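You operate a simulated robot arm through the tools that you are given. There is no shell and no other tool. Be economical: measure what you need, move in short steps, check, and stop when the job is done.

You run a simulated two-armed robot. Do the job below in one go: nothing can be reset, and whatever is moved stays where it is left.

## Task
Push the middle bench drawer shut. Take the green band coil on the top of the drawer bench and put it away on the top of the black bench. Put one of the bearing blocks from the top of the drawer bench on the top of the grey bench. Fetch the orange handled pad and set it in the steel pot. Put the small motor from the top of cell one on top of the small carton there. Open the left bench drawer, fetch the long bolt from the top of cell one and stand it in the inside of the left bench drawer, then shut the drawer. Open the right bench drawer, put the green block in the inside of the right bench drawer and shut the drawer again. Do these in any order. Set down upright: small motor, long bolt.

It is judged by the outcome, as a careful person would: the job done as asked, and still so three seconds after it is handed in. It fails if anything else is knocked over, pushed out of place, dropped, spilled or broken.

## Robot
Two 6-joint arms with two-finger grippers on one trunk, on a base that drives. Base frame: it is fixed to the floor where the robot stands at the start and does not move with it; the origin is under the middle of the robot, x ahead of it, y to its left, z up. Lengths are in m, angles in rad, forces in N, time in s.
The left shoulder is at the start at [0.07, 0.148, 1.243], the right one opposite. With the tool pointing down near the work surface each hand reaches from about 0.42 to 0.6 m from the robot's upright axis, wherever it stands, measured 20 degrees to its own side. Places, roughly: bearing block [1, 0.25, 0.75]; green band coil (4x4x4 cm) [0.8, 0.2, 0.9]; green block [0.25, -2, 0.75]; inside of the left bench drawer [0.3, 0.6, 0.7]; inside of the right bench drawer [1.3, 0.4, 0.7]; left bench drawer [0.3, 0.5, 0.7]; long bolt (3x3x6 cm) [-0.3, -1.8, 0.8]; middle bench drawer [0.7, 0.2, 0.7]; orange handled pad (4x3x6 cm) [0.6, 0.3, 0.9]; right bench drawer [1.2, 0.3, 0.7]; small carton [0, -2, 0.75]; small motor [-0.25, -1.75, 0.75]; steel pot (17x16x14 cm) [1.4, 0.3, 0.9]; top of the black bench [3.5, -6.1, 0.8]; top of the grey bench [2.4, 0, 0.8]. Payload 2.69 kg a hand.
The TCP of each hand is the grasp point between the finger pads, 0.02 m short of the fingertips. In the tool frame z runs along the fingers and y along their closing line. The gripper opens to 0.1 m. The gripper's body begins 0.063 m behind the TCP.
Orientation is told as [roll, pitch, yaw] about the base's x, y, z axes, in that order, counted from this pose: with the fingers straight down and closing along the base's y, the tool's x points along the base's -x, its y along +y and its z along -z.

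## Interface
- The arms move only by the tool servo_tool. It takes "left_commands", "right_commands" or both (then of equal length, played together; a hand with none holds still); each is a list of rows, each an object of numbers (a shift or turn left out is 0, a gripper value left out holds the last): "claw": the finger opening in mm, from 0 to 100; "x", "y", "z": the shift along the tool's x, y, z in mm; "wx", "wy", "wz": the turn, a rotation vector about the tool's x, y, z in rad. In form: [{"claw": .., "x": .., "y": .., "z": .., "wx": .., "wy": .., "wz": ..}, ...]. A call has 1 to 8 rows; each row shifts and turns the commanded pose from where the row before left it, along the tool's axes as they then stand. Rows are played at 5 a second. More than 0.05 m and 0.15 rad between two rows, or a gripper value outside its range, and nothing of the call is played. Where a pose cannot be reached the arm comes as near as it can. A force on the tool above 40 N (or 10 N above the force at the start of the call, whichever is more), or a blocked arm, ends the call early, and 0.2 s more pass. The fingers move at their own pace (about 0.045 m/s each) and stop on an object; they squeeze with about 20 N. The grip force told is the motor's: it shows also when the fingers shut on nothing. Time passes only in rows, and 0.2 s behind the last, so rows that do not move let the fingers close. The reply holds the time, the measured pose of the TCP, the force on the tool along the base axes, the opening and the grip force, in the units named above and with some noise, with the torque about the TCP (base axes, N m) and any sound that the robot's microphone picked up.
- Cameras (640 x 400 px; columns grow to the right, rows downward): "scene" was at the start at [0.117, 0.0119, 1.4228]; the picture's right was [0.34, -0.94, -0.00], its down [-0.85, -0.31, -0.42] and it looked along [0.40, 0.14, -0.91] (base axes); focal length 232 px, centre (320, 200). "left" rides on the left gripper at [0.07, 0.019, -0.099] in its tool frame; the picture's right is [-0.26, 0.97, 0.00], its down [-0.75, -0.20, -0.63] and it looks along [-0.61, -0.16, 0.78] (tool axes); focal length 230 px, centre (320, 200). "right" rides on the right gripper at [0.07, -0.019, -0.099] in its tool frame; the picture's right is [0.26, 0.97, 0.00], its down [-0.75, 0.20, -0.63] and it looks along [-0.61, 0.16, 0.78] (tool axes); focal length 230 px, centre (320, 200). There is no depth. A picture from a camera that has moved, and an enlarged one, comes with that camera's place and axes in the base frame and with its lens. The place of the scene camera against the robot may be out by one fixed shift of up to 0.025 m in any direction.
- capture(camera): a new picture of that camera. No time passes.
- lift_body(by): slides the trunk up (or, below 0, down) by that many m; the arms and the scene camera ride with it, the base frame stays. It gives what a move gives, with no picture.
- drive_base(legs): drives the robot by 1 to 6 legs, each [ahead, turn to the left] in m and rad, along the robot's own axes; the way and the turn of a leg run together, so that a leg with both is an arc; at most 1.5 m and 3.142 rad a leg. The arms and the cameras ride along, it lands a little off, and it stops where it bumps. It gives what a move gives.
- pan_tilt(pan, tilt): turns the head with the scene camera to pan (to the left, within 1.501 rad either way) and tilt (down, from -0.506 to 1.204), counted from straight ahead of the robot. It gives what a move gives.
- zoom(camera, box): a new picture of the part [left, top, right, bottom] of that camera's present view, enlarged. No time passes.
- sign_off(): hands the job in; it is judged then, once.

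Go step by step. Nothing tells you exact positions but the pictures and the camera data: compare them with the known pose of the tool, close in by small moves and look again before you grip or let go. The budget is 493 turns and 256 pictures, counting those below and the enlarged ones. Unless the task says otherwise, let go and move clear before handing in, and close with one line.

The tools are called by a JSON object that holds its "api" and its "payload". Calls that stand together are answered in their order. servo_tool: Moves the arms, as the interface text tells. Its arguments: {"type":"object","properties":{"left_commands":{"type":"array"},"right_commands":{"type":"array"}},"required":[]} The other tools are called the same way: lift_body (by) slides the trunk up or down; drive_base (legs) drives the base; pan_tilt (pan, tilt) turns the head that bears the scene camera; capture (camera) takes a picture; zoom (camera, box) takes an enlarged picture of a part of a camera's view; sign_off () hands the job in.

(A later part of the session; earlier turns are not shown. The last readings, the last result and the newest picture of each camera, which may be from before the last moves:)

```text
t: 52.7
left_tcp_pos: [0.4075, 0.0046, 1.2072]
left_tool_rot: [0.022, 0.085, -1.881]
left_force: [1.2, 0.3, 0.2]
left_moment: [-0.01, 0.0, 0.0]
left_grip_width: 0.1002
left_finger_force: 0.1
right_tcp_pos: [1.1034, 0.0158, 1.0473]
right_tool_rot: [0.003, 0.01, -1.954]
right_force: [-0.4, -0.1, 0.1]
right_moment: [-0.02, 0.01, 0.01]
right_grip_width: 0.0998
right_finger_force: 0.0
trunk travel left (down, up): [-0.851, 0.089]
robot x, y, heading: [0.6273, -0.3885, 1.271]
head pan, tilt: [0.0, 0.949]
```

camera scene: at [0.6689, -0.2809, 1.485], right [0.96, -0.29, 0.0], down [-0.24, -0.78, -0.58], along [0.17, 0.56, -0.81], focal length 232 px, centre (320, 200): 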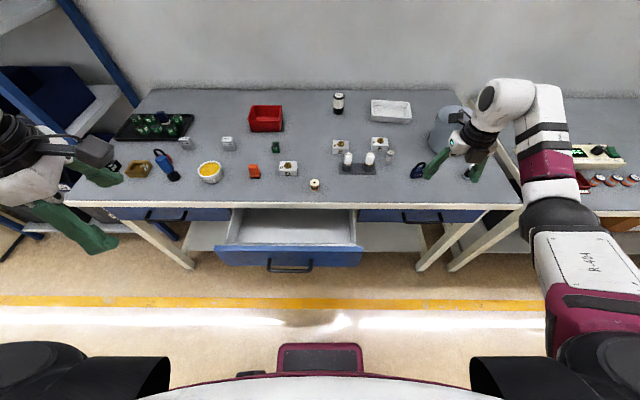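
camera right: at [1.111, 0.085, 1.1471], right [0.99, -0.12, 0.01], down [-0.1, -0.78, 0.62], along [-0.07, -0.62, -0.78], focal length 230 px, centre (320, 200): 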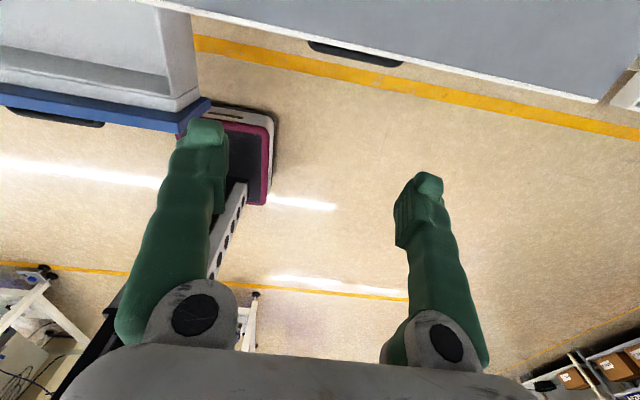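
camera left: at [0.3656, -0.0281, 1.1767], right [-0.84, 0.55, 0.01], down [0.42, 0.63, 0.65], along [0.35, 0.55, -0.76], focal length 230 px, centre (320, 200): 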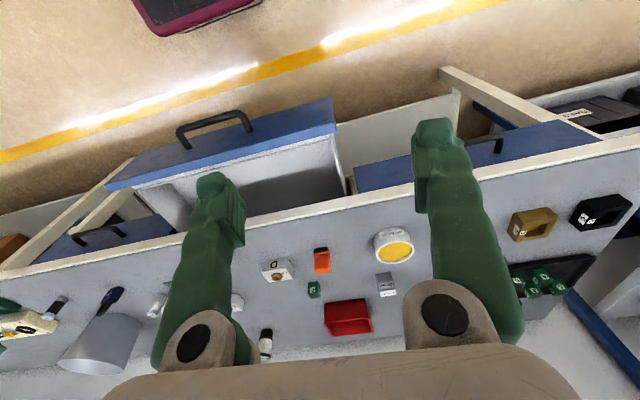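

{"api": "servo_tool", "payload": {"left_commands": [{"wx": 0.022, "wy": -0.085}, {"x": 20, "y": 20, "z": 18}, {"x": 20, "y": 20, "z": 18}, {"x": 20, "y": 20, "z": 18}, {"x": 20, "y": 20, "z": 18}, {"x": 20, "y": 20, "z": 18}, {"x": 20, "y": 20, "z": 18}, {"x": 20, "y": 20, "z": 18}]}}

{"api": "capture", "payload": {"camera": "scene"}}

{"api": "capture", "payload": {"camera": "left"}}

```text
t: 54.5
left_tcp_pos: [0.4143, 0.0267, 1.0441]
left_tool_rot: [0.0, 0.005, -1.884]
left_force: [-0.2, 0.7, 0.5]
left_moment: [-0.06, -0.01, 0.01]
left_grip_width: 0.0999
left_finger_force: 0.1
left hand out of reach, approached as far as the arm can: row 1, 2, 3, 4, 5, 6, 7, 8
right_tcp_pos: [1.1035, 0.0158, 1.0476]
right_tool_rot: [0.005, 0.01, -1.955]
right_force: [0.7, 0.0, 0.2]
right_moment: [0.02, -0.03, 0.0]
right_grip_width: 0.0999
right_finger_force: 0.1
trunk travel left (down, up): [-0.851, 0.089]
robot x, y, heading: [0.6236, -0.3917, 1.276]
head pan, tilt: [0.0, 0.949]
```

```text
230 pictures are left
camera scene: at [0.669, -0.2804, 1.485], right [0.96, -0.29, 0.0], down [-0.24, -0.78, -0.58], along [0.17, 0.56, -0.81], focal length 232 px, centre (320, 200)
```

scene: 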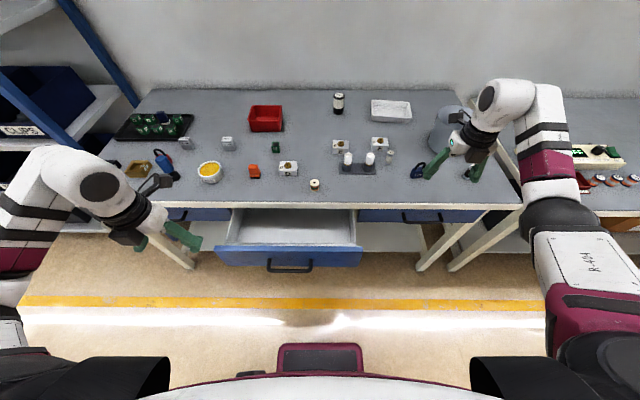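

```text
229 pictures are left
camera left: at [0.4516, 0.0866, 1.1432], right [0.84, -0.54, 0.0], down [-0.42, -0.66, 0.62], along [-0.34, -0.52, -0.78], focal length 230 px, centre (320, 200)
```

left: 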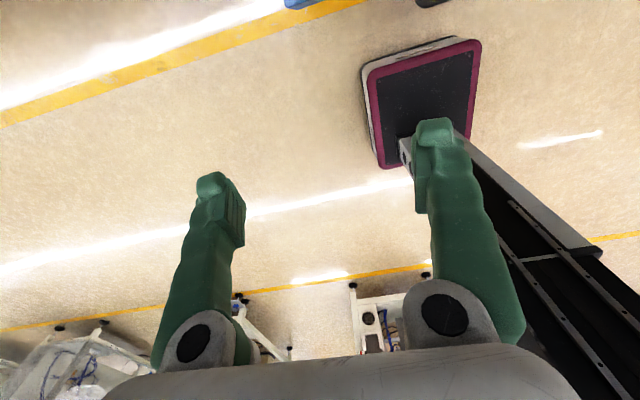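

{"api": "servo_tool", "payload": {"left_commands": [{"x": 0}]}}

{"api": "servo_tool", "payload": {"left_commands": [{"x": 25}, {"x": 25}, {"x": 25}, {"x": 25}]}}

```text
t: 54.9
left_tcp_pos: [0.413, 0.0263, 1.0434]
left_tool_rot: [0.002, 0.006, -1.883]
left_force: [1.3, -0.7, 0.4]
left_moment: [-0.01, 0.03, 0.0]
left_grip_width: 0.0999
left_finger_force: 0.0
right_tcp_pos: [1.1025, 0.0149, 1.0486]
right_tool_rot: [0.005, 0.009, -1.956]
right_force: [-0.4, 0.0, 0.4]
right_moment: [-0.02, -0.01, 0.03]
right_grip_width: 0.1
right_finger_force: 0.0
trunk travel left (down, up): [-0.851, 0.089]
robot x, y, heading: [0.6259, -0.3927, 1.272]
head pan, tilt: [0.0, 0.949]
```

```text
t: 55.9
left_tcp_pos: [0.415, 0.1221, 1.024]
left_tool_rot: [0.0, 0.004, -1.884]
left_force: [0.2, -0.5, -0.5]
left_moment: [-0.01, 0.04, -0.03]
left_grip_width: 0.0999
left_finger_force: 0.1
left hand out of reach, approached as far as the arm can: row 1, 2, 3, 4
right_tcp_pos: [1.1047, 0.0165, 1.0466]
right_tool_rot: [0.006, 0.008, -1.953]
right_force: [0.8, 0.0, -0.2]
right_moment: [-0.02, 0.0, -0.01]
right_grip_width: 0.1001
right_finger_force: 0.0
trunk travel left (down, up): [-0.851, 0.089]
robot x, y, heading: [0.6267, -0.3895, 1.276]
head pan, tilt: [0.0, 0.949]
```

{"api": "servo_tool", "payload": {"left_commands": [{"x": 30, "z": 5}, {"x": 30, "z": 5}, {"x": 20, "y": 25}, {"x": 10, "y": 30}, {"y": 30}, {"y": 30}, {"y": 30}, {"y": 25}]}}

{"api": "capture", "payload": {"camera": "scene"}}

```text
t: 57.7
left_tcp_pos: [0.6049, 0.1683, 1.0027]
left_tool_rot: [-0.003, 0.003, -1.885]
left_force: [-0.3, 0.6, -0.1]
left_moment: [-0.03, 0.03, 0.0]
left_grip_width: 0.1003
left_finger_force: 0.0
left hand out of reach, approached as far as the arm can: row 6, 7, 8
right_tcp_pos: [1.1042, 0.0148, 1.0465]
right_tool_rot: [0.003, 0.011, -1.955]
right_force: [0.0, 0.4, 1.5]
right_moment: [-0.03, 0.02, -0.02]
right_grip_width: 0.0999
right_finger_force: 0.0
trunk travel left (down, up): [-0.851, 0.089]
robot x, y, heading: [0.6251, -0.3886, 1.273]
head pan, tilt: [0.0, 0.949]
```

```text
228 pictures are left
camera scene: at [0.6707, -0.2811, 1.485], right [0.96, -0.29, 0.0], down [-0.24, -0.78, -0.58], along [0.17, 0.56, -0.81], focal length 232 px, centre (320, 200)
```

scene: 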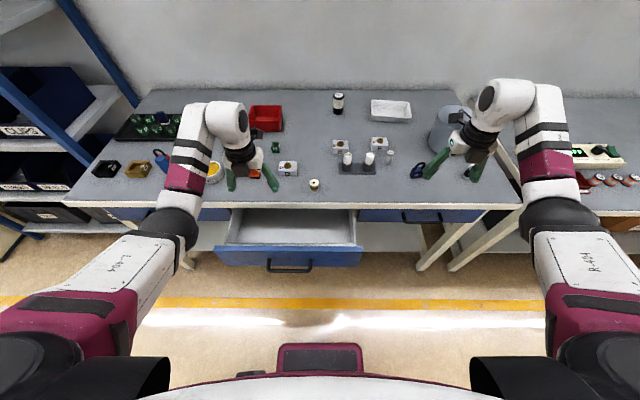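

Both arms are now in a good symmetric pose. I'll back off 0.2 m, close the left fist and lower it in front of the middle drawer.

{"api": "drive_base", "payload": {"legs": [[-0.22, 0]]}}

{"api": "servo_tool", "payload": {"left_commands": [{"z": 34, "claw": 0}, {"z": 34}, {"z": 34}, {"z": 34}, {"z": 34}, {"z": 34}, {"z": 34}, {"z": 34}]}}

{"api": "capture", "payload": {"camera": "scene"}}

{"api": "capture", "payload": {"camera": "left"}}

```text
t: 59.4
left_tcp_pos: [0.5374, -0.0413, 1.0008]
left_tool_rot: [0.001, 0.0, -1.882]
left_force: [0.8, 0.7, -0.6]
left_moment: [-0.04, -0.01, 0.0]
left_grip_width: 0.0999
left_finger_force: 0.1
right_tcp_pos: [1.0368, -0.1948, 1.0461]
right_tool_rot: [0.004, 0.007, -1.953]
right_force: [-0.6, 0.2, -0.3]
right_moment: [-0.03, 0.01, 0.01]
right_grip_width: 0.0998
right_finger_force: 0.1
trunk travel left (down, up): [-0.851, 0.089]
robot x, y, heading: [0.5588, -0.5995, 1.273]
head pan, tilt: [0.0, 0.949]
```

```text
t: 61.1
left_tcp_pos: [0.5067, -0.067, 0.7637]
left_tool_rot: [0.001, 0.003, -1.884]
left_force: [0.2, 0.6, -0.7]
left_moment: [0.0, 0.01, 0.0]
left_grip_width: 0.0002
left_finger_force: 20.1
left hand out of reach, approached as far as the arm can: row 3, 4, 6, 7, 8
right_tcp_pos: [1.0369, -0.1958, 1.0471]
right_tool_rot: [0.007, 0.009, -1.953]
right_force: [0.4, 0.4, -0.1]
right_moment: [0.0, -0.02, 0.0]
right_grip_width: 0.1
right_finger_force: 0.0
trunk travel left (down, up): [-0.851, 0.089]
robot x, y, heading: [0.557, -0.6022, 1.273]
head pan, tilt: [0.0, 0.949]
```

```text
227 pictures are left
camera scene: at [0.6033, -0.4927, 1.4851], right [0.96, -0.29, 0.0], down [-0.24, -0.78, -0.58], along [0.17, 0.56, -0.81], focal length 232 px, centre (320, 200)
```

scene: 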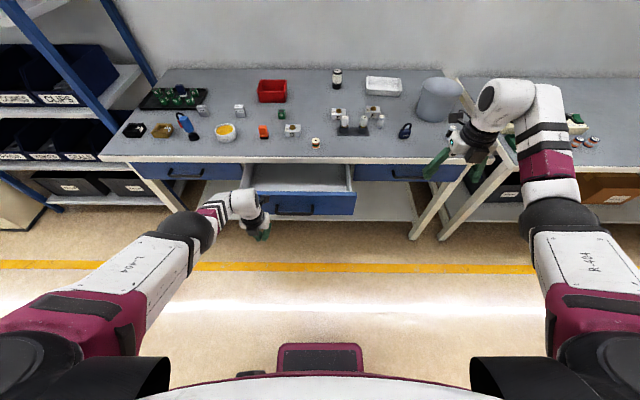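

```text
226 pictures are left
camera left: at [0.5458, -0.0072, 0.8635], right [0.84, -0.54, 0.0], down [-0.42, -0.65, 0.63], along [-0.34, -0.53, -0.78], focal length 230 px, centre (320, 200)
```

left: 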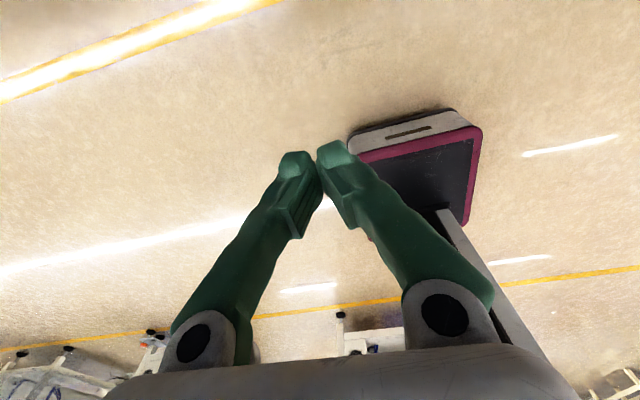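

The drawer front lies at about z 0.63–0.78. I'll lower the trunk so the fist sits at mid-height, then drive forward to push the drawer in.

{"api": "lift_body", "payload": {"by": -0.05}}

{"api": "drive_base", "payload": {"legs": [[0.19, 0]]}}

{"api": "capture", "payload": {"camera": "scene"}}

```text
t: 62.1
left_tcp_pos: [0.5083, -0.0672, 0.7141]
left_tool_rot: [-0.002, 0.001, -1.884]
left_force: [0.2, 0.0, 0.7]
left_moment: [-0.01, -0.01, 0.0]
left_grip_width: 0.0
left_finger_force: 19.7
right_tcp_pos: [1.0371, -0.1962, 0.9979]
right_tool_rot: [0.004, 0.009, -1.954]
right_force: [1.1, 0.5, 0.2]
right_moment: [0.04, 0.0, 0.01]
right_grip_width: 0.1
right_finger_force: 0.1
trunk travel left (down, up): [-0.801, 0.139]
robot x, y, heading: [0.5566, -0.5991, 1.271]
head pan, tilt: [0.0, 0.949]
```

```text
t: 63.6
left_tcp_pos: [0.5671, 0.1122, 0.7169]
left_tool_rot: [0.0, 0.008, -1.89]
left_force: [-0.3, -0.9, -0.4]
left_moment: [0.08, -0.02, -0.01]
left_grip_width: 0.0001
left_finger_force: 19.6
right_tcp_pos: [1.0966, -0.0207, 1.0019]
right_tool_rot: [0.005, 0.018, -1.961]
right_force: [0.0, -0.6, 0.9]
right_moment: [0.09, 0.02, -0.01]
right_grip_width: 0.1001
right_finger_force: 0.1
trunk travel left (down, up): [-0.801, 0.139]
robot x, y, heading: [0.6159, -0.4173, 1.266]
head pan, tilt: [0.0, 0.949]
```

```text
225 pictures are left
camera scene: at [0.6594, -0.3169, 1.4359], right [0.95, -0.3, 0.0], down [-0.24, -0.77, -0.59], along [0.18, 0.56, -0.81], focal length 232 px, centre (320, 200)
```

scene: 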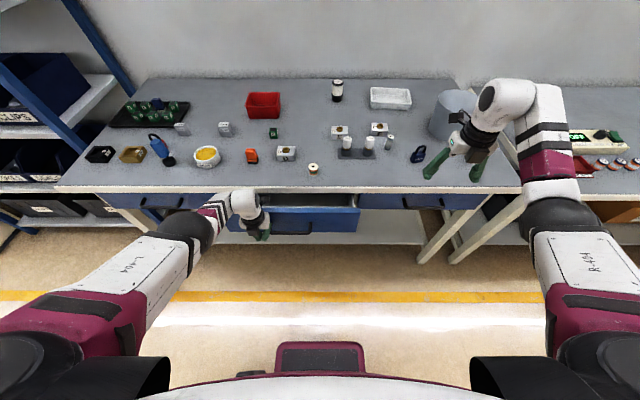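

The drawer is mostly in. I'll push the rest with the arm.

{"api": "servo_tool", "payload": {"left_commands": [{"x": 15}, {"x": 15}, {"x": 15}, {"x": 15}, {"x": 15}, {"x": 15}, {"x": 15}]}}

{"api": "capture", "payload": {"camera": "scene"}}

```text
t: 65.2
left_tcp_pos: [0.5696, 0.1489, 0.7585]
left_tool_rot: [0.0, 0.003, -1.891]
left_force: [0.7, 0.0, -0.2]
left_moment: [0.0, 0.01, 0.0]
left_grip_width: 0.0
left_finger_force: 19.7
left hand out of reach, approached as far as the arm can: row 1, 2, 3, 4, 5, 6, 7
right_tcp_pos: [1.0972, -0.0142, 0.9979]
right_tool_rot: [0.006, 0.011, -1.96]
right_force: [-0.2, 0.3, 0.1]
right_moment: [0.01, -0.01, 0.0]
right_grip_width: 0.1001
right_finger_force: 0.1
trunk travel left (down, up): [-0.801, 0.139]
robot x, y, heading: [0.6108, -0.4167, 1.265]
head pan, tilt: [0.0, 0.949]
```

```text
224 pictures are left
camera scene: at [0.6617, -0.3082, 1.435], right [0.95, -0.3, 0.0], down [-0.24, -0.78, -0.58], along [0.17, 0.56, -0.81], focal length 232 px, centre (320, 200)
```

scene: 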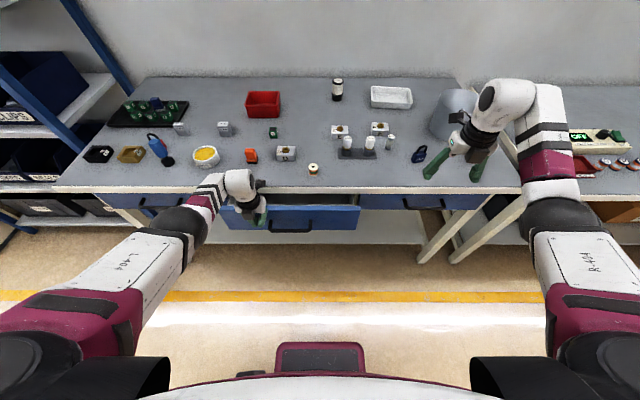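

{"api": "lift_body", "payload": {"by": -0.06}}

{"api": "drive_base", "payload": {"legs": [[0.06, 0]]}}

{"api": "capture", "payload": {"camera": "scene"}}

```text
t: 65.8
left_tcp_pos: [0.5718, 0.1532, 0.7414]
left_tool_rot: [0.001, 0.039, -1.888]
left_force: [-1.7, -22.0, 20.4]
left_moment: [3.65, -0.9, -0.78]
left_grip_width: 0.0001
left_finger_force: 20.0
right_tcp_pos: [1.0956, -0.0203, 0.971]
right_tool_rot: [0.003, 0.018, -1.956]
right_force: [-0.1, 0.1, 0.2]
right_moment: [-0.06, -0.01, 0.0]
right_grip_width: 0.1001
right_finger_force: 0.0
trunk travel left (down, up): [-0.772, 0.168]
robot x, y, heading: [0.6173, -0.4152, 1.27]
head pan, tilt: [0.0, 0.949]
stopped: the force on the tool passed its limit at 54 N (the readings are from after the stop); the commanded pose is now the measured one
```

```text
t: 66.6
left_tcp_pos: [0.5715, 0.1528, 0.7432]
left_tool_rot: [0.002, 0.032, -1.89]
left_force: [-10.8, -30.8, 26.8]
left_moment: [5.08, -2.12, -0.47]
left_grip_width: 0.0001
left_finger_force: 19.7
right_tcp_pos: [1.0949, -0.0186, 0.974]
right_tool_rot: [0.003, 0.024, -1.955]
right_force: [-0.1, -0.3, 0.3]
right_moment: [-0.01, -0.05, 0.02]
right_grip_width: 0.0999
right_finger_force: 0.1
trunk travel left (down, up): [-0.772, 0.168]
robot x, y, heading: [0.6195, -0.4113, 1.281]
head pan, tilt: [0.0, 0.949]
stopped in leg 1: the force on the tool passed its limit at 55 N (the readings are from after the stop); the commanded pose is now the measured one
```

```text
223 pictures are left
camera scene: at [0.6588, -0.3189, 1.4069], right [0.96, -0.29, 0.0], down [-0.23, -0.77, -0.59], along [0.17, 0.57, -0.81], focal length 232 px, centre (320, 200)
```

scene: 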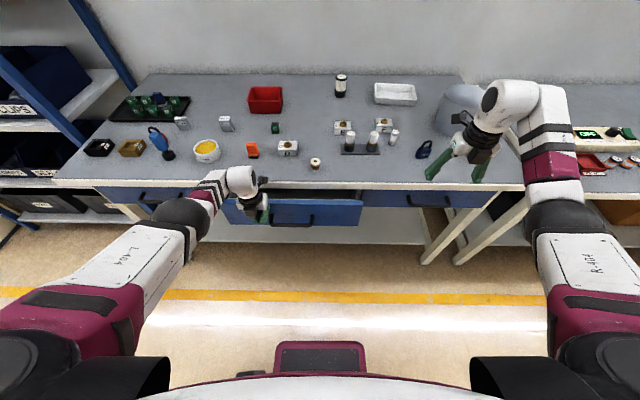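

{"api": "zoom", "payload": {"camera": "scene", "box": [180, 130, 380, 255]}}

```text
3.20 times, centred on (280, 192) of scene
camera zoom: at [0.6588, -0.3189, 1.4069], right [0.96, -0.29, 0.0], down [-0.23, -0.77, -0.59], along [0.17, 0.57, -0.81], focal length 744 px, centre (448, 224)
```

zoom: 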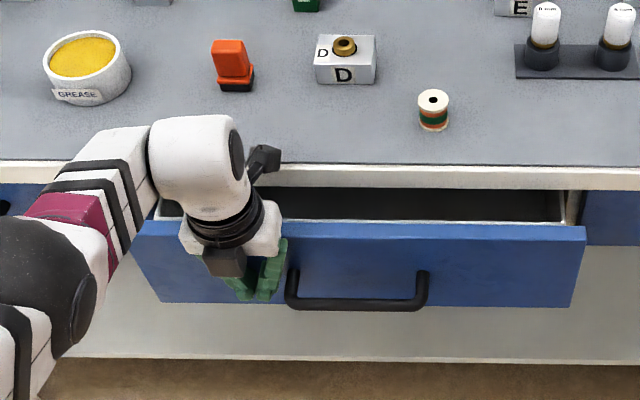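

The gripper's camera side is meeting the bench edge, so the hand has to stay a bit higher. I'll back off slightly, raise to z≈0.765 and push again.

{"api": "servo_tool", "payload": {"left_commands": [{"x": -12, "z": -5}, {"x": -12, "z": -5}, {"x": -6, "z": -5, "wy": -0.03}, {"z": -5}]}}

```text
t: 67.6
left_tcp_pos: [0.5628, 0.1343, 0.752]
left_tool_rot: [0.014, -0.012, -1.888]
left_force: [0.9, 0.0, -0.3]
left_moment: [0.0, 0.03, -0.01]
left_grip_width: 0.0
left_finger_force: 19.9
right_tcp_pos: [1.1002, -0.0086, 0.9679]
right_tool_rot: [0.003, 0.011, -1.958]
right_force: [0.0, 0.9, -1.0]
right_moment: [-0.01, 0.04, 0.01]
right_grip_width: 0.1004
right_finger_force: 0.1
trunk travel left (down, up): [-0.772, 0.168]
robot x, y, heading: [0.6183, -0.4102, 1.272]
head pan, tilt: [0.0, 0.949]
```

{"api": "servo_tool", "payload": {"left_commands": [{"z": -7}, {"z": -6}]}}

{"api": "drive_base", "payload": {"legs": [[0.06, 0]]}}

{"api": "zoom", "payload": {"camera": "scene", "box": [180, 130, 380, 255]}}

```text
t: 68.2
left_tcp_pos: [0.5653, 0.1329, 0.7679]
left_tool_rot: [0.012, -0.012, -1.888]
left_force: [0.4, 0.0, 0.0]
left_moment: [-0.02, -0.03, 0.03]
left_grip_width: 0.0001
left_finger_force: 20.0
right_tcp_pos: [1.0992, -0.0075, 0.9663]
right_tool_rot: [0.003, 0.011, -1.958]
right_force: [0.1, -0.2, -0.7]
right_moment: [0.03, -0.05, -0.04]
right_grip_width: 0.1
right_finger_force: 0.1
trunk travel left (down, up): [-0.772, 0.168]
robot x, y, heading: [0.6203, -0.4088, 1.277]
head pan, tilt: [0.0, 0.949]
```

```text
t: 69.2
left_tcp_pos: [0.5792, 0.1865, 0.7688]
left_tool_rot: [0.011, -0.006, -1.889]
left_force: [0.2, 0.4, -1.4]
left_moment: [-0.1, 0.0, -0.01]
left_grip_width: 0.0
left_finger_force: 19.7
right_tcp_pos: [1.115, 0.0437, 0.9691]
right_tool_rot: [0.006, 0.016, -1.958]
right_force: [0.7, 2.0, -1.1]
right_moment: [-0.09, 0.08, 0.04]
right_grip_width: 0.1
right_finger_force: 0.0
trunk travel left (down, up): [-0.772, 0.168]
robot x, y, heading: [0.6365, -0.3597, 1.276]
head pan, tilt: [0.0, 0.949]
```

```text
3.20 times, centred on (280, 192) of scene
camera zoom: at [0.6825, -0.2376, 1.4048], right [0.96, -0.29, 0.0], down [-0.24, -0.78, -0.58], along [0.17, 0.55, -0.82], focal length 744 px, centre (448, 224)
```

zoom: 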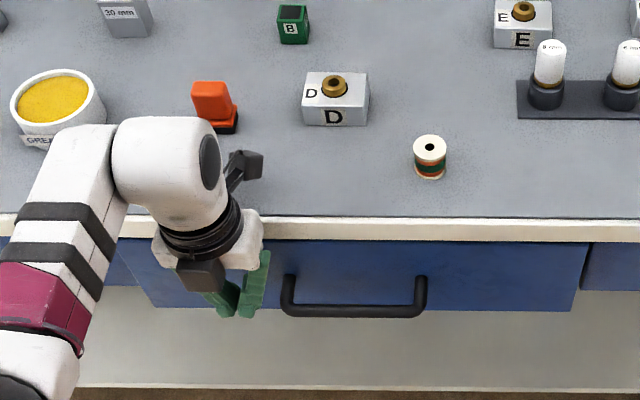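

Nearly shut. I'll push the last bit with the arm.

{"api": "servo_tool", "payload": {"left_commands": [{"x": 8}, {"x": 8}, {"x": 8}, {"x": 8}]}}

{"api": "zoom", "payload": {"camera": "scene", "box": [180, 130, 380, 255]}}

```text
t: 70.2
left_tcp_pos: [0.588, 0.2131, 0.7696]
left_tool_rot: [0.009, -0.001, -1.889]
left_force: [-0.3, -0.4, 0.2]
left_moment: [0.0, -0.01, 0.0]
left_grip_width: 0.0
left_finger_force: 19.9
right_tcp_pos: [1.1142, 0.0409, 0.9719]
right_tool_rot: [0.004, 0.02, -1.958]
right_force: [-0.4, 0.6, -0.9]
right_moment: [-0.01, 0.02, -0.02]
right_grip_width: 0.1
right_finger_force: 0.2
trunk travel left (down, up): [-0.772, 0.168]
robot x, y, heading: [0.6388, -0.3484, 1.276]
head pan, tilt: [0.0, 0.949]
```

```text
3.20 times, centred on (280, 192) of scene
camera zoom: at [0.6812, -0.2424, 1.4052], right [0.96, -0.29, 0.0], down [-0.24, -0.78, -0.58], along [0.17, 0.56, -0.81], focal length 744 px, centre (448, 224)
```

zoom: 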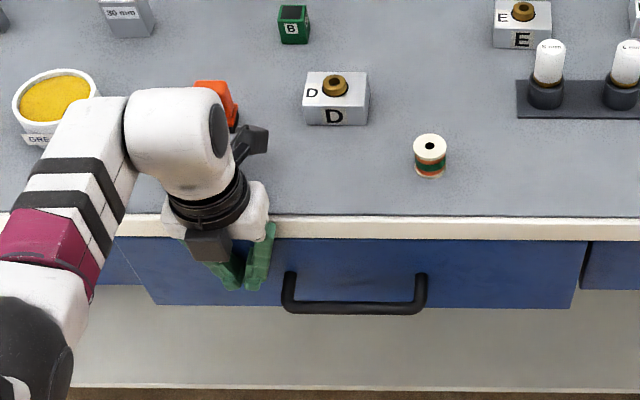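

{"api": "servo_tool", "payload": {"left_commands": [{"x": 8}, {"x": 8}, {"x": 8}]}}

{"api": "zoom", "payload": {"camera": "scene", "box": [180, 130, 380, 255]}}

```text
t: 70.8
left_tcp_pos: [0.5884, 0.2145, 0.7673]
left_tool_rot: [0.012, -0.027, -1.878]
left_force: [-5.9, -23.5, 11.9]
left_moment: [1.76, -0.43, 0.13]
left_grip_width: 0.0
left_finger_force: 19.9
right_tcp_pos: [1.111, 0.0353, 0.974]
right_tool_rot: [0.005, 0.026, -1.952]
right_force: [-0.5, 0.6, 0.0]
right_moment: [-0.07, 0.01, 0.01]
right_grip_width: 0.0999
right_finger_force: 0.0
trunk travel left (down, up): [-0.772, 0.168]
robot x, y, heading: [0.6339, -0.3528, 1.281]
head pan, tilt: [0.0, 0.949]
stopped in row 3 (left hand): the force on the tool passed its limit at 44 N (the readings are from after the stop); the commanded pose is now the measured one
```

```text
3.20 times, centred on (280, 192) of scene
camera zoom: at [0.6785, -0.2524, 1.4064], right [0.96, -0.28, 0.0], down [-0.23, -0.78, -0.59], along [0.17, 0.56, -0.81], focal length 744 px, centre (448, 224)
```

zoom: 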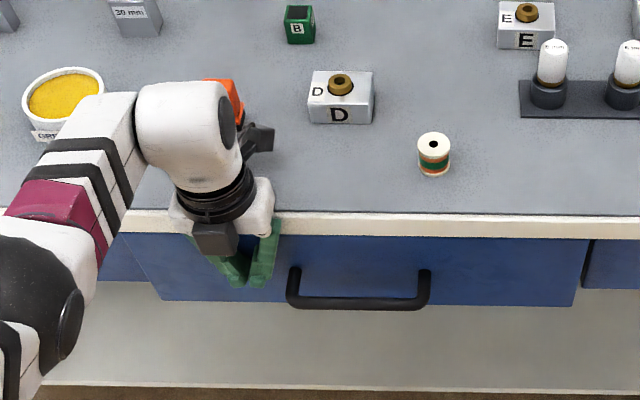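

{"api": "servo_tool", "payload": {"left_commands": [{"x": -20}, {"x": -25}, {"x": -25}, {"x": -25}]}}

{"api": "drive_base", "payload": {"legs": [[-0.25, 0]]}}

{"api": "zoom", "payload": {"camera": "scene", "box": [100, 100, 500, 350]}}

```text
t: 71.8
left_tcp_pos: [0.5581, 0.1326, 0.7692]
left_tool_rot: [0.015, -0.025, -1.879]
left_force: [-0.1, 0.5, 1.0]
left_moment: [-0.02, 0.0, 0.01]
left_grip_width: 0.0002
left_finger_force: 29.3
right_tcp_pos: [1.1115, 0.0383, 0.9723]
right_tool_rot: [0.006, 0.021, -1.954]
right_force: [0.3, -0.1, 0.3]
right_moment: [0.06, -0.01, 0.0]
right_grip_width: 0.1003
right_finger_force: 0.1
trunk travel left (down, up): [-0.772, 0.168]
robot x, y, heading: [0.6332, -0.3558, 1.278]
head pan, tilt: [0.0, 0.949]
```

```text
t: 73.6
left_tcp_pos: [0.4861, -0.1039, 0.7665]
left_tool_rot: [0.015, -0.027, -1.872]
left_force: [1.5, -0.5, 0.6]
left_moment: [0.02, 0.02, -0.01]
left_grip_width: 0.0001
left_finger_force: 29.2
right_tcp_pos: [1.039, -0.1918, 0.971]
right_tool_rot: [0.007, 0.019, -1.946]
right_force: [-0.9, -0.2, -0.2]
right_moment: [0.01, 0.02, 0.0]
right_grip_width: 0.1001
right_finger_force: 0.0
trunk travel left (down, up): [-0.772, 0.168]
robot x, y, heading: [0.5635, -0.5889, 1.288]
head pan, tilt: [0.0, 0.949]
```

```text
1.60 times, centred on (300, 225) of scene
camera zoom: at [0.609, -0.4797, 1.4052], right [0.96, -0.28, 0.0], down [-0.23, -0.78, -0.58], along [0.16, 0.56, -0.81], focal length 372 px, centre (352, 160)
```

zoom: 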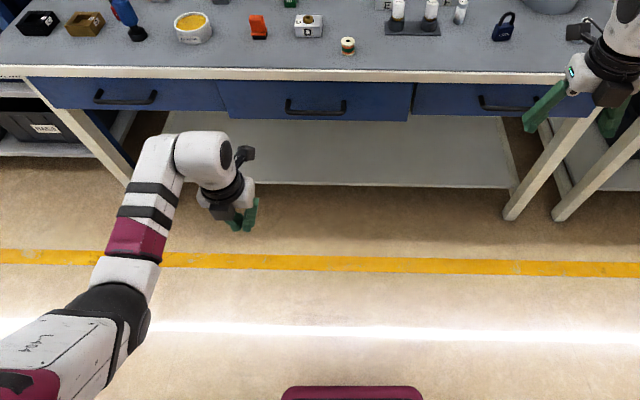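

The middle drawer still stands about 2–3 cm proud. I'll tilt the left hand so the fingertips lead and push again.

{"api": "servo_tool", "payload": {"left_commands": [{"wy": 0.15}, {"wy": 0.15}, {"wy": 0.15}, {"wy": 0.15}, {"wy": 0.1}]}}

```text
t: 74.8
left_tcp_pos: [0.4726, -0.1002, 0.7707]
left_tool_rot: [0.024, 0.681, -1.863]
left_force: [-0.7, -0.1, 0.8]
left_moment: [-0.02, -0.02, 0.02]
left_grip_width: 0.0
left_finger_force: 29.6
left hand out of reach, approached as far as the arm can: row 2, 3, 5
right_tcp_pos: [1.0386, -0.193, 0.9723]
right_tool_rot: [0.006, 0.021, -1.946]
right_force: [0.0, -0.1, -1.4]
right_moment: [-0.02, -0.01, 0.0]
right_grip_width: 0.0999
right_finger_force: 0.0
trunk travel left (down, up): [-0.772, 0.168]
robot x, y, heading: [0.562, -0.589, 1.287]
head pan, tilt: [0.0, 0.949]
```

{"api": "lift_body", "payload": {"by": -0.04}}

{"api": "drive_base", "payload": {"legs": [[0.27, 0]]}}

{"api": "zoom", "payload": {"camera": "scene", "box": [100, 100, 500, 350]}}

```text
t: 75.6
left_tcp_pos: [0.4721, -0.0998, 0.7298]
left_tool_rot: [0.027, 0.675, -1.861]
left_force: [-0.4, 0.3, -0.7]
left_moment: [-0.03, 0.02, -0.01]
left_grip_width: 0.0
left_finger_force: 29.4
right_tcp_pos: [1.04, -0.1928, 0.9321]
right_tool_rot: [0.004, 0.02, -1.945]
right_force: [-0.1, -0.9, 0.0]
right_moment: [-0.01, 0.01, 0.0]
right_grip_width: 0.0999
right_finger_force: 0.1
trunk travel left (down, up): [-0.732, 0.208]
robot x, y, heading: [0.5621, -0.5882, 1.287]
head pan, tilt: [0.0, 0.949]
```

```text
t: 77.6
left_tcp_pos: [0.5569, 0.1641, 0.7296]
left_tool_rot: [0.027, 0.674, -1.874]
left_force: [0.0, -0.5, 0.0]
left_moment: [-0.01, 0.05, -0.03]
left_grip_width: 0.0
left_finger_force: 29.5
right_tcp_pos: [1.1234, 0.0647, 0.9318]
right_tool_rot: [0.005, 0.022, -1.958]
right_force: [-0.7, 0.2, -0.2]
right_moment: [-0.01, 0.0, 0.02]
right_grip_width: 0.0998
right_finger_force: 0.0
trunk travel left (down, up): [-0.732, 0.208]
robot x, y, heading: [0.6462, -0.3224, 1.271]
head pan, tilt: [0.0, 0.949]
```

```text
1.60 times, centred on (300, 225) of scene
camera zoom: at [0.6885, -0.2182, 1.3655], right [0.96, -0.29, 0.0], down [-0.24, -0.78, -0.58], along [0.17, 0.56, -0.81], focal length 372 px, centre (352, 160)
```

zoom: 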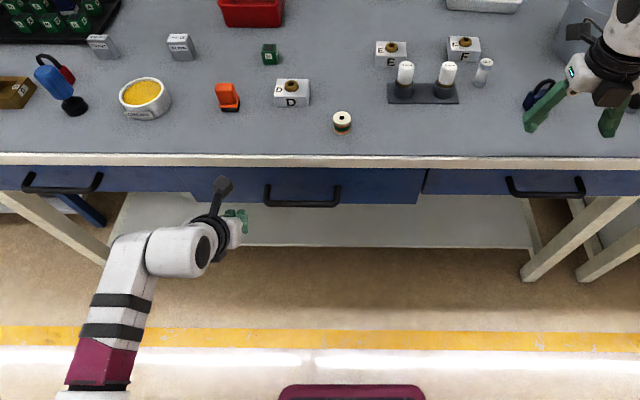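

{"api": "servo_tool", "payload": {"left_commands": [{"x": 7.8, "z": 6.2}, {"x": 7.8, "z": 6.2}, {"x": 7.8, "z": 6.2}, {"x": 7.8, "z": 6.2}, {"x": 7.8, "z": 6.2}, {"x": 7.8, "z": 6.2}, {"x": 7.8, "z": 6.2}, {"x": 7.8, "z": 6.2}]}}

{"api": "zoom", "payload": {"camera": "scene", "box": [100, 100, 500, 350]}}

```text
t: 79.4
left_tcp_pos: [0.5832, 0.239, 0.7313]
left_tool_rot: [0.027, 0.675, -1.876]
left_force: [-0.5, -3.4, -0.1]
left_moment: [0.01, 0.03, 0.0]
left_grip_width: 0.0
left_finger_force: 29.5
right_tcp_pos: [1.1232, 0.0646, 0.9324]
right_tool_rot: [0.006, 0.022, -1.958]
right_force: [0.5, -0.4, 0.8]
right_moment: [0.0, 0.01, 0.0]
right_grip_width: 0.1
right_finger_force: 0.1
trunk travel left (down, up): [-0.732, 0.208]
robot x, y, heading: [0.6476, -0.3273, 1.276]
head pan, tilt: [0.0, 0.949]
```

```text
1.60 times, centred on (300, 225) of scene
camera zoom: at [0.689, -0.2185, 1.3655], right [0.96, -0.29, 0.0], down [-0.24, -0.78, -0.58], along [0.17, 0.56, -0.81], focal length 372 px, centre (352, 160)
```

zoom: 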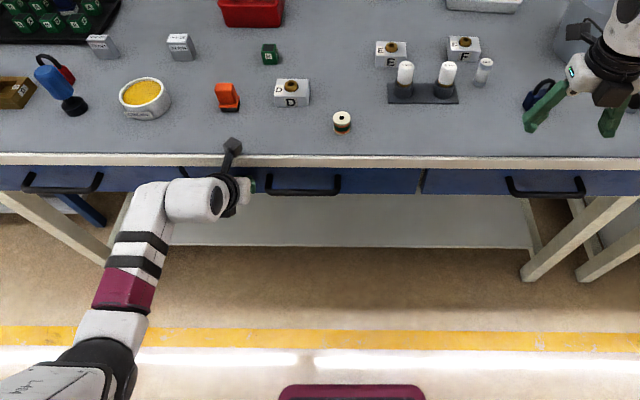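

Now the middle drawer is flush with its neighbours. One last firm push, then back off.

{"api": "servo_tool", "payload": {"left_commands": [{"x": 7.8, "z": 6.2}, {"x": 7.8, "z": 6.2}, {"x": 7.8, "z": 6.2}]}}

{"api": "servo_tool", "payload": {"left_commands": [{"x": -16, "z": -12}, {"x": -16, "z": -12}, {"x": -16, "z": -12}, {"x": -16, "z": -12}, {"x": -16, "z": -12}]}}

{"api": "zoom", "payload": {"camera": "scene", "box": [100, 100, 500, 350]}}

```text
t: 79.9
left_tcp_pos: [0.5809, 0.2391, 0.7286]
left_tool_rot: [0.032, 0.651, -1.866]
left_force: [-5.1, -27.2, 13.3]
left_moment: [0.2, -0.01, 0.09]
left_grip_width: 0.0
left_finger_force: 29.9
right_tcp_pos: [1.1201, 0.0605, 0.935]
right_tool_rot: [0.005, 0.026, -1.955]
right_force: [-0.4, 0.4, -0.3]
right_moment: [0.0, -0.02, -0.03]
right_grip_width: 0.1
right_finger_force: 0.1
trunk travel left (down, up): [-0.732, 0.208]
robot x, y, heading: [0.6428, -0.3245, 1.278]
head pan, tilt: [0.0, 0.949]
stopped in row 2 (left hand): the force on the tool passed its limit at 48 N (the readings are from after the stop); the commanded pose is now the measured one
```

```text
t: 81.1
left_tcp_pos: [0.5516, 0.1491, 0.7241]
left_tool_rot: [0.027, 0.657, -1.867]
left_force: [-0.2, 0.8, 0.0]
left_moment: [-0.03, -0.03, 0.0]
left_grip_width: 0.0
left_finger_force: 29.6
right_tcp_pos: [1.1216, 0.0638, 0.9334]
right_tool_rot: [0.007, 0.02, -1.956]
right_force: [0.3, 0.0, 0.0]
right_moment: [-0.01, 0.03, -0.01]
right_grip_width: 0.1
right_finger_force: 0.3
trunk travel left (down, up): [-0.732, 0.208]
robot x, y, heading: [0.6439, -0.3247, 1.282]
head pan, tilt: [0.0, 0.949]
```

```text
1.60 times, centred on (300, 225) of scene
camera zoom: at [0.6878, -0.2192, 1.3655], right [0.96, -0.29, 0.0], down [-0.23, -0.78, -0.58], along [0.17, 0.56, -0.81], focal length 372 px, centre (352, 160)
```

zoom: 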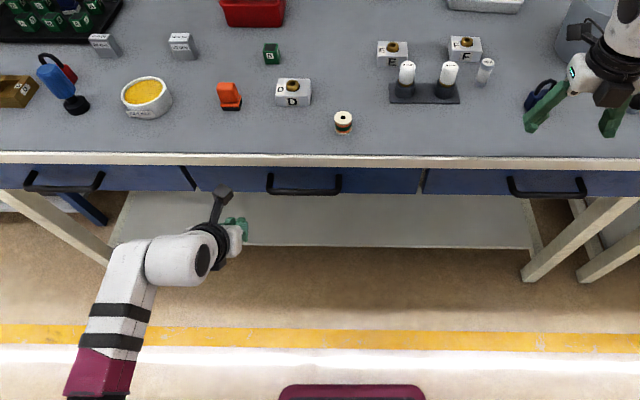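

The middle drawer is shut. Next I'll raise up, straighten the left hand, open it and move above the orange pad.

{"api": "lift_body", "payload": {"by": 0.15}}

{"api": "servo_tool", "payload": {"left_commands": [{"wy": -0.14, "z": -15, "claw": 80}, {"wy": -0.14, "z": -15}, {"wy": -0.14, "z": -15}, {"wy": -0.14, "z": -15}, {"wy": -0.1, "z": -15, "wx": 0.03}]}}

{"api": "drive_base", "payload": {"legs": [[0.09, 0]]}}

{"api": "capture", "payload": {"camera": "scene"}}

```text
t: 82.8
left_tcp_pos: [0.5526, 0.1501, 0.8726]
left_tool_rot: [0.03, 0.654, -1.868]
left_force: [-0.3, 0.2, 0.3]
left_moment: [0.0, 0.0, -0.02]
left_grip_width: 0.0003
left_finger_force: 29.9
right_tcp_pos: [1.1232, 0.0652, 1.0817]
right_tool_rot: [0.005, 0.022, -1.957]
right_force: [-0.1, -0.3, -0.2]
right_moment: [-0.01, -0.01, 0.01]
right_grip_width: 0.1001
right_finger_force: 0.0
trunk travel left (down, up): [-0.882, 0.058]
robot x, y, heading: [0.6446, -0.3283, 1.28]
head pan, tilt: [0.0, 0.949]
```

```text
t: 84.0
left_tcp_pos: [0.5431, 0.125, 0.9416]
left_tool_rot: [-0.005, -0.01, -1.884]
left_force: [-0.1, 0.8, -0.3]
left_moment: [-0.03, 0.02, 0.02]
left_grip_width: 0.0799
left_finger_force: 0.1
right_tcp_pos: [1.1237, 0.0656, 1.0826]
right_tool_rot: [0.007, 0.02, -1.957]
right_force: [0.1, -0.3, -1.3]
right_moment: [0.0, -0.01, -0.01]
right_grip_width: 0.1002
right_finger_force: 0.1
trunk travel left (down, up): [-0.882, 0.058]
robot x, y, heading: [0.6433, -0.3241, 1.276]
head pan, tilt: [0.0, 0.949]
```

```text
t: 85.1
left_tcp_pos: [0.5667, 0.2041, 0.9446]
left_tool_rot: [-0.007, 0.0, -1.885]
left_force: [0.5, 1.1, -0.2]
left_moment: [-0.15, 0.05, -0.02]
left_grip_width: 0.0803
left_finger_force: 0.0
right_tcp_pos: [1.1462, 0.1441, 1.0832]
right_tool_rot: [0.009, 0.025, -1.952]
right_force: [1.2, 1.0, -0.2]
right_moment: [-0.14, 0.14, 0.02]
right_grip_width: 0.1
right_finger_force: 0.1
trunk travel left (down, up): [-0.882, 0.058]
robot x, y, heading: [0.6734, -0.2457, 1.278]
head pan, tilt: [0.0, 0.949]
```

```text
214 pictures are left
camera scene: at [0.7174, -0.1223, 1.5147], right [0.96, -0.29, 0.0], down [-0.23, -0.78, -0.58], along [0.17, 0.55, -0.82], focal length 232 px, centre (320, 200)
```

scene: 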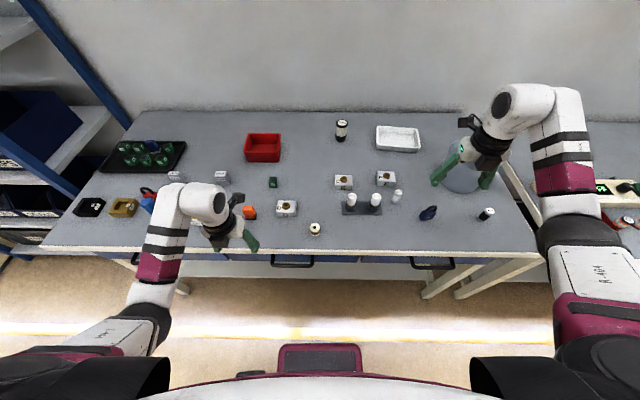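

{"api": "servo_tool", "payload": {"left_commands": [{"x": 30}, {"x": 30}, {"x": 30}, {"x": 30}]}}

{"api": "capture", "payload": {"camera": "left"}}

```text
t: 86.1
left_tcp_pos: [0.598, 0.3103, 0.946]
left_tool_rot: [-0.007, 0.008, -1.885]
left_force: [-0.3, 0.3, -0.1]
left_moment: [-0.02, -0.01, 0.03]
left_grip_width: 0.0798
left_finger_force: 0.1
right_tcp_pos: [1.1438, 0.1367, 1.0881]
right_tool_rot: [0.006, 0.031, -1.954]
right_force: [0.7, 0.0, 0.0]
right_moment: [0.03, 0.01, 0.03]
right_grip_width: 0.0999
right_finger_force: 0.1
trunk travel left (down, up): [-0.882, 0.058]
robot x, y, heading: [0.6715, -0.2403, 1.279]
head pan, tilt: [0.0, 0.949]
```

```text
213 pictures are left
camera left: at [0.6381, 0.3708, 1.046], right [0.84, -0.54, -0.01], down [-0.42, -0.66, 0.63], along [-0.35, -0.52, -0.78], focal length 230 px, centre (320, 200)
```

left: 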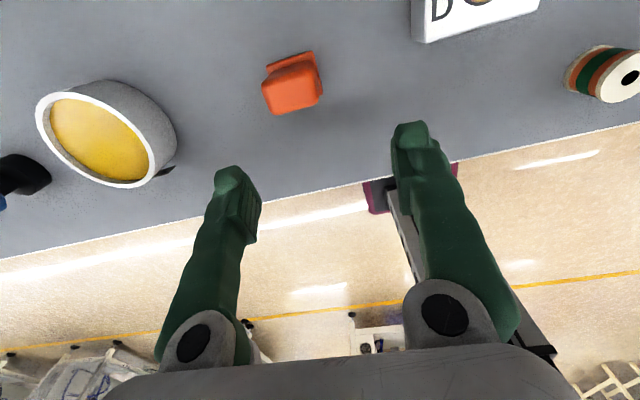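

{"api": "servo_tool", "payload": {"left_commands": [{"x": 20, "y": -5, "z": 10}, {"x": 20, "y": -6, "z": 10}, {"x": 0, "z": 10}]}}

{"api": "zoom", "payload": {"camera": "left", "box": [180, 20, 460, 195]}}

{"api": "zoom", "payload": {"camera": "scene", "box": [180, 160, 340, 260]}}

```text
t: 86.9
left_tcp_pos: [0.6015, 0.3557, 0.9153]
left_tool_rot: [-0.005, 0.005, -1.884]
left_force: [-0.3, 0.2, -0.2]
left_moment: [-0.02, 0.0, 0.01]
left_grip_width: 0.0801
left_finger_force: 0.1
right_tcp_pos: [1.1448, 0.1389, 1.087]
right_tool_rot: [0.009, 0.031, -1.954]
right_force: [0.6, 0.2, -0.1]
right_moment: [-0.04, 0.03, -0.03]
right_grip_width: 0.1
right_finger_force: 0.0
trunk travel left (down, up): [-0.882, 0.058]
robot x, y, heading: [0.6689, -0.2405, 1.277]
head pan, tilt: [0.0, 0.949]
```

```text
2.29 times, centred on (320, 108) of left
camera zoom: at [0.6414, 0.415, 1.0147], right [0.84, -0.54, -0.01], down [-0.42, -0.66, 0.63], along [-0.35, -0.52, -0.78], focal length 526 px, centre (320, 411)
```

zoom: 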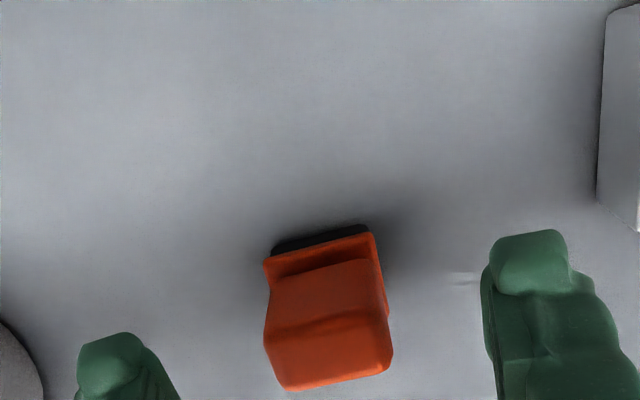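

```text
4.00 times, centred on (260, 210) of scene
camera zoom: at [0.7149, -0.1294, 1.5153], right [0.96, -0.29, 0.0], down [-0.23, -0.78, -0.58], along [0.17, 0.56, -0.81], focal length 929 px, centre (560, 160)
```

zoom: 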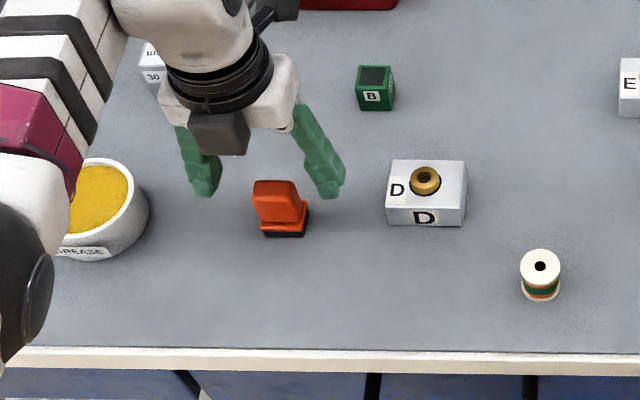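

The pad lies centred between the fingers and lined up with them. I'll descend and grip the handle.

{"api": "servo_tool", "payload": {"left_commands": [{"x": -5, "z": 15}, {"z": 15}, {"z": 15}, {"z": 15}]}}

{"api": "zoom", "payload": {"camera": "left", "box": [180, 20, 460, 195]}}

```text
t: 87.9
left_tcp_pos: [0.6013, 0.3463, 0.8594]
left_tool_rot: [-0.006, 0.009, -1.884]
left_force: [0.2, 0.3, -0.1]
left_moment: [0.01, -0.01, 0.01]
left_grip_width: 0.0802
left_finger_force: 0.1
left hand out of reach, approached as far as the arm can: row 4
right_tcp_pos: [1.1453, 0.1387, 1.0868]
right_tool_rot: [0.007, 0.031, -1.955]
right_force: [0.5, 0.7, 0.6]
right_moment: [0.0, -0.05, -0.01]
right_grip_width: 0.1003
right_finger_force: 0.0
trunk travel left (down, up): [-0.882, 0.058]
robot x, y, heading: [0.6716, -0.2373, 1.279]
head pan, tilt: [0.0, 0.949]
```

```text
2.29 times, centred on (320, 108) of left
camera zoom: at [0.6404, 0.4056, 0.9593], right [0.84, -0.54, -0.01], down [-0.42, -0.66, 0.62], along [-0.35, -0.52, -0.78], focal length 526 px, centre (320, 411)
```

zoom: 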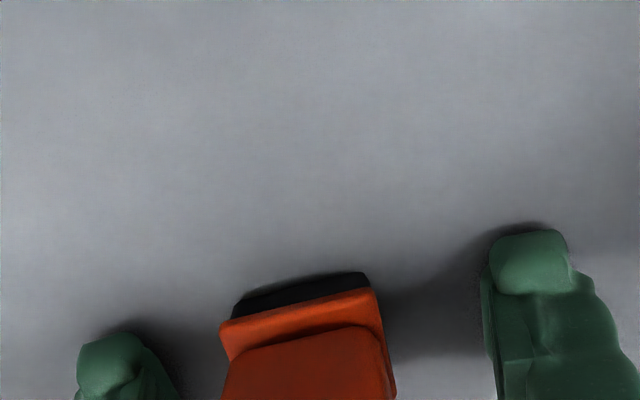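

{"api": "servo_tool", "payload": {"left_commands": [{"x": -7, "y": -2}, {"claw": 15}, {"claw": 15}, {"claw": 15}, {"claw": 15}, {"claw": 15}]}}

{"api": "zoom", "payload": {"camera": "left", "box": [180, 20, 460, 195]}}

```text
t: 89.3
left_tcp_pos: [0.5972, 0.3418, 0.8599]
left_tool_rot: [-0.011, 0.007, -1.878]
left_force: [1.7, -3.5, 26.5]
left_moment: [-0.24, -0.58, 0.23]
left_grip_width: 0.0329
left_finger_force: 20.2
left hand out of reach, approached as far as the arm can: row 1
right_tcp_pos: [1.1464, 0.1352, 1.0852]
right_tool_rot: [0.001, 0.043, -1.954]
right_force: [1.0, 0.3, -1.0]
right_moment: [0.02, 0.09, 0.02]
right_grip_width: 0.1001
right_finger_force: 0.0
trunk travel left (down, up): [-0.882, 0.058]
robot x, y, heading: [0.6673, -0.2375, 1.278]
head pan, tilt: [0.0, 0.949]
```

```text
2.29 times, centred on (320, 108) of left
camera zoom: at [0.6364, 0.4016, 0.9597], right [0.84, -0.54, -0.01], down [-0.41, -0.66, 0.63], along [-0.35, -0.52, -0.78], focal length 526 px, centre (320, 411)
```

zoom: 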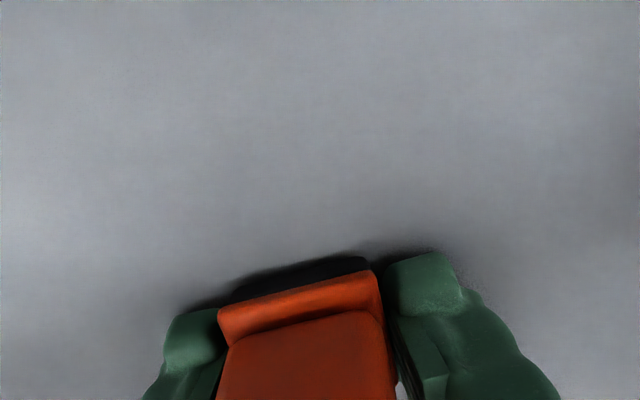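

Gripped at 33 mm. Lift it and check.

{"api": "servo_tool", "payload": {"left_commands": [{"z": -20}, {"z": -30}, {"z": -30}, {"z": -30}]}}

{"api": "capture", "payload": {"camera": "left"}}

{"api": "capture", "payload": {"camera": "scene"}}

```text
t: 90.3
left_tcp_pos: [0.6057, 0.3872, 0.9441]
left_tool_rot: [-0.005, 0.001, -1.883]
left_force: [-0.2, 0.7, 0.2]
left_moment: [-0.02, 0.04, 0.01]
left_grip_width: 0.0149
left_finger_force: 0.1
left hand out of reach, approached as far as the arm can: row 1, 2, 3, 4
right_tcp_pos: [1.1442, 0.1389, 1.0872]
right_tool_rot: [0.008, 0.03, -1.953]
right_force: [0.8, 0.9, -0.2]
right_moment: [0.0, -0.03, 0.02]
right_grip_width: 0.0999
right_finger_force: 0.1
trunk travel left (down, up): [-0.882, 0.058]
robot x, y, heading: [0.6699, -0.2363, 1.277]
head pan, tilt: [0.0, 0.949]
```

```text
208 pictures are left
camera left: at [0.6444, 0.447, 1.0449], right [0.84, -0.54, -0.01], down [-0.42, -0.66, 0.63], along [-0.35, -0.53, -0.78], focal length 230 px, centre (320, 200)
```

left: 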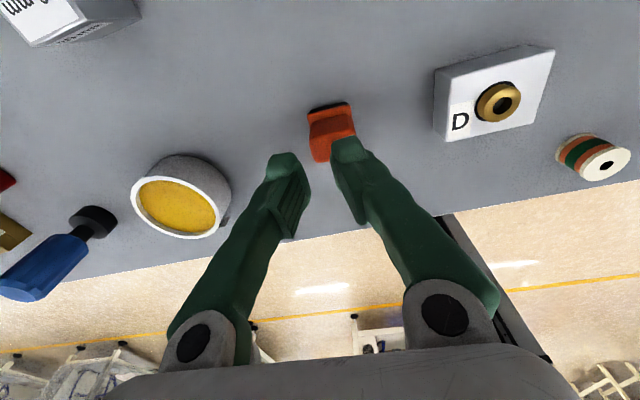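

```text
207 pictures are left
camera scene: at [0.7139, -0.1294, 1.5152], right [0.96, -0.29, 0.0], down [-0.23, -0.78, -0.58], along [0.17, 0.56, -0.81], focal length 232 px, centre (320, 200)
```

scene: 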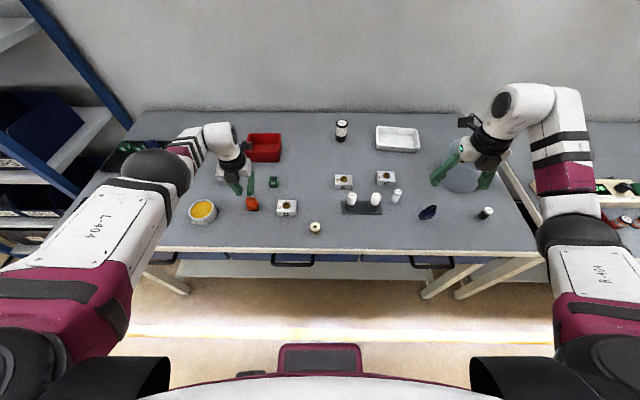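

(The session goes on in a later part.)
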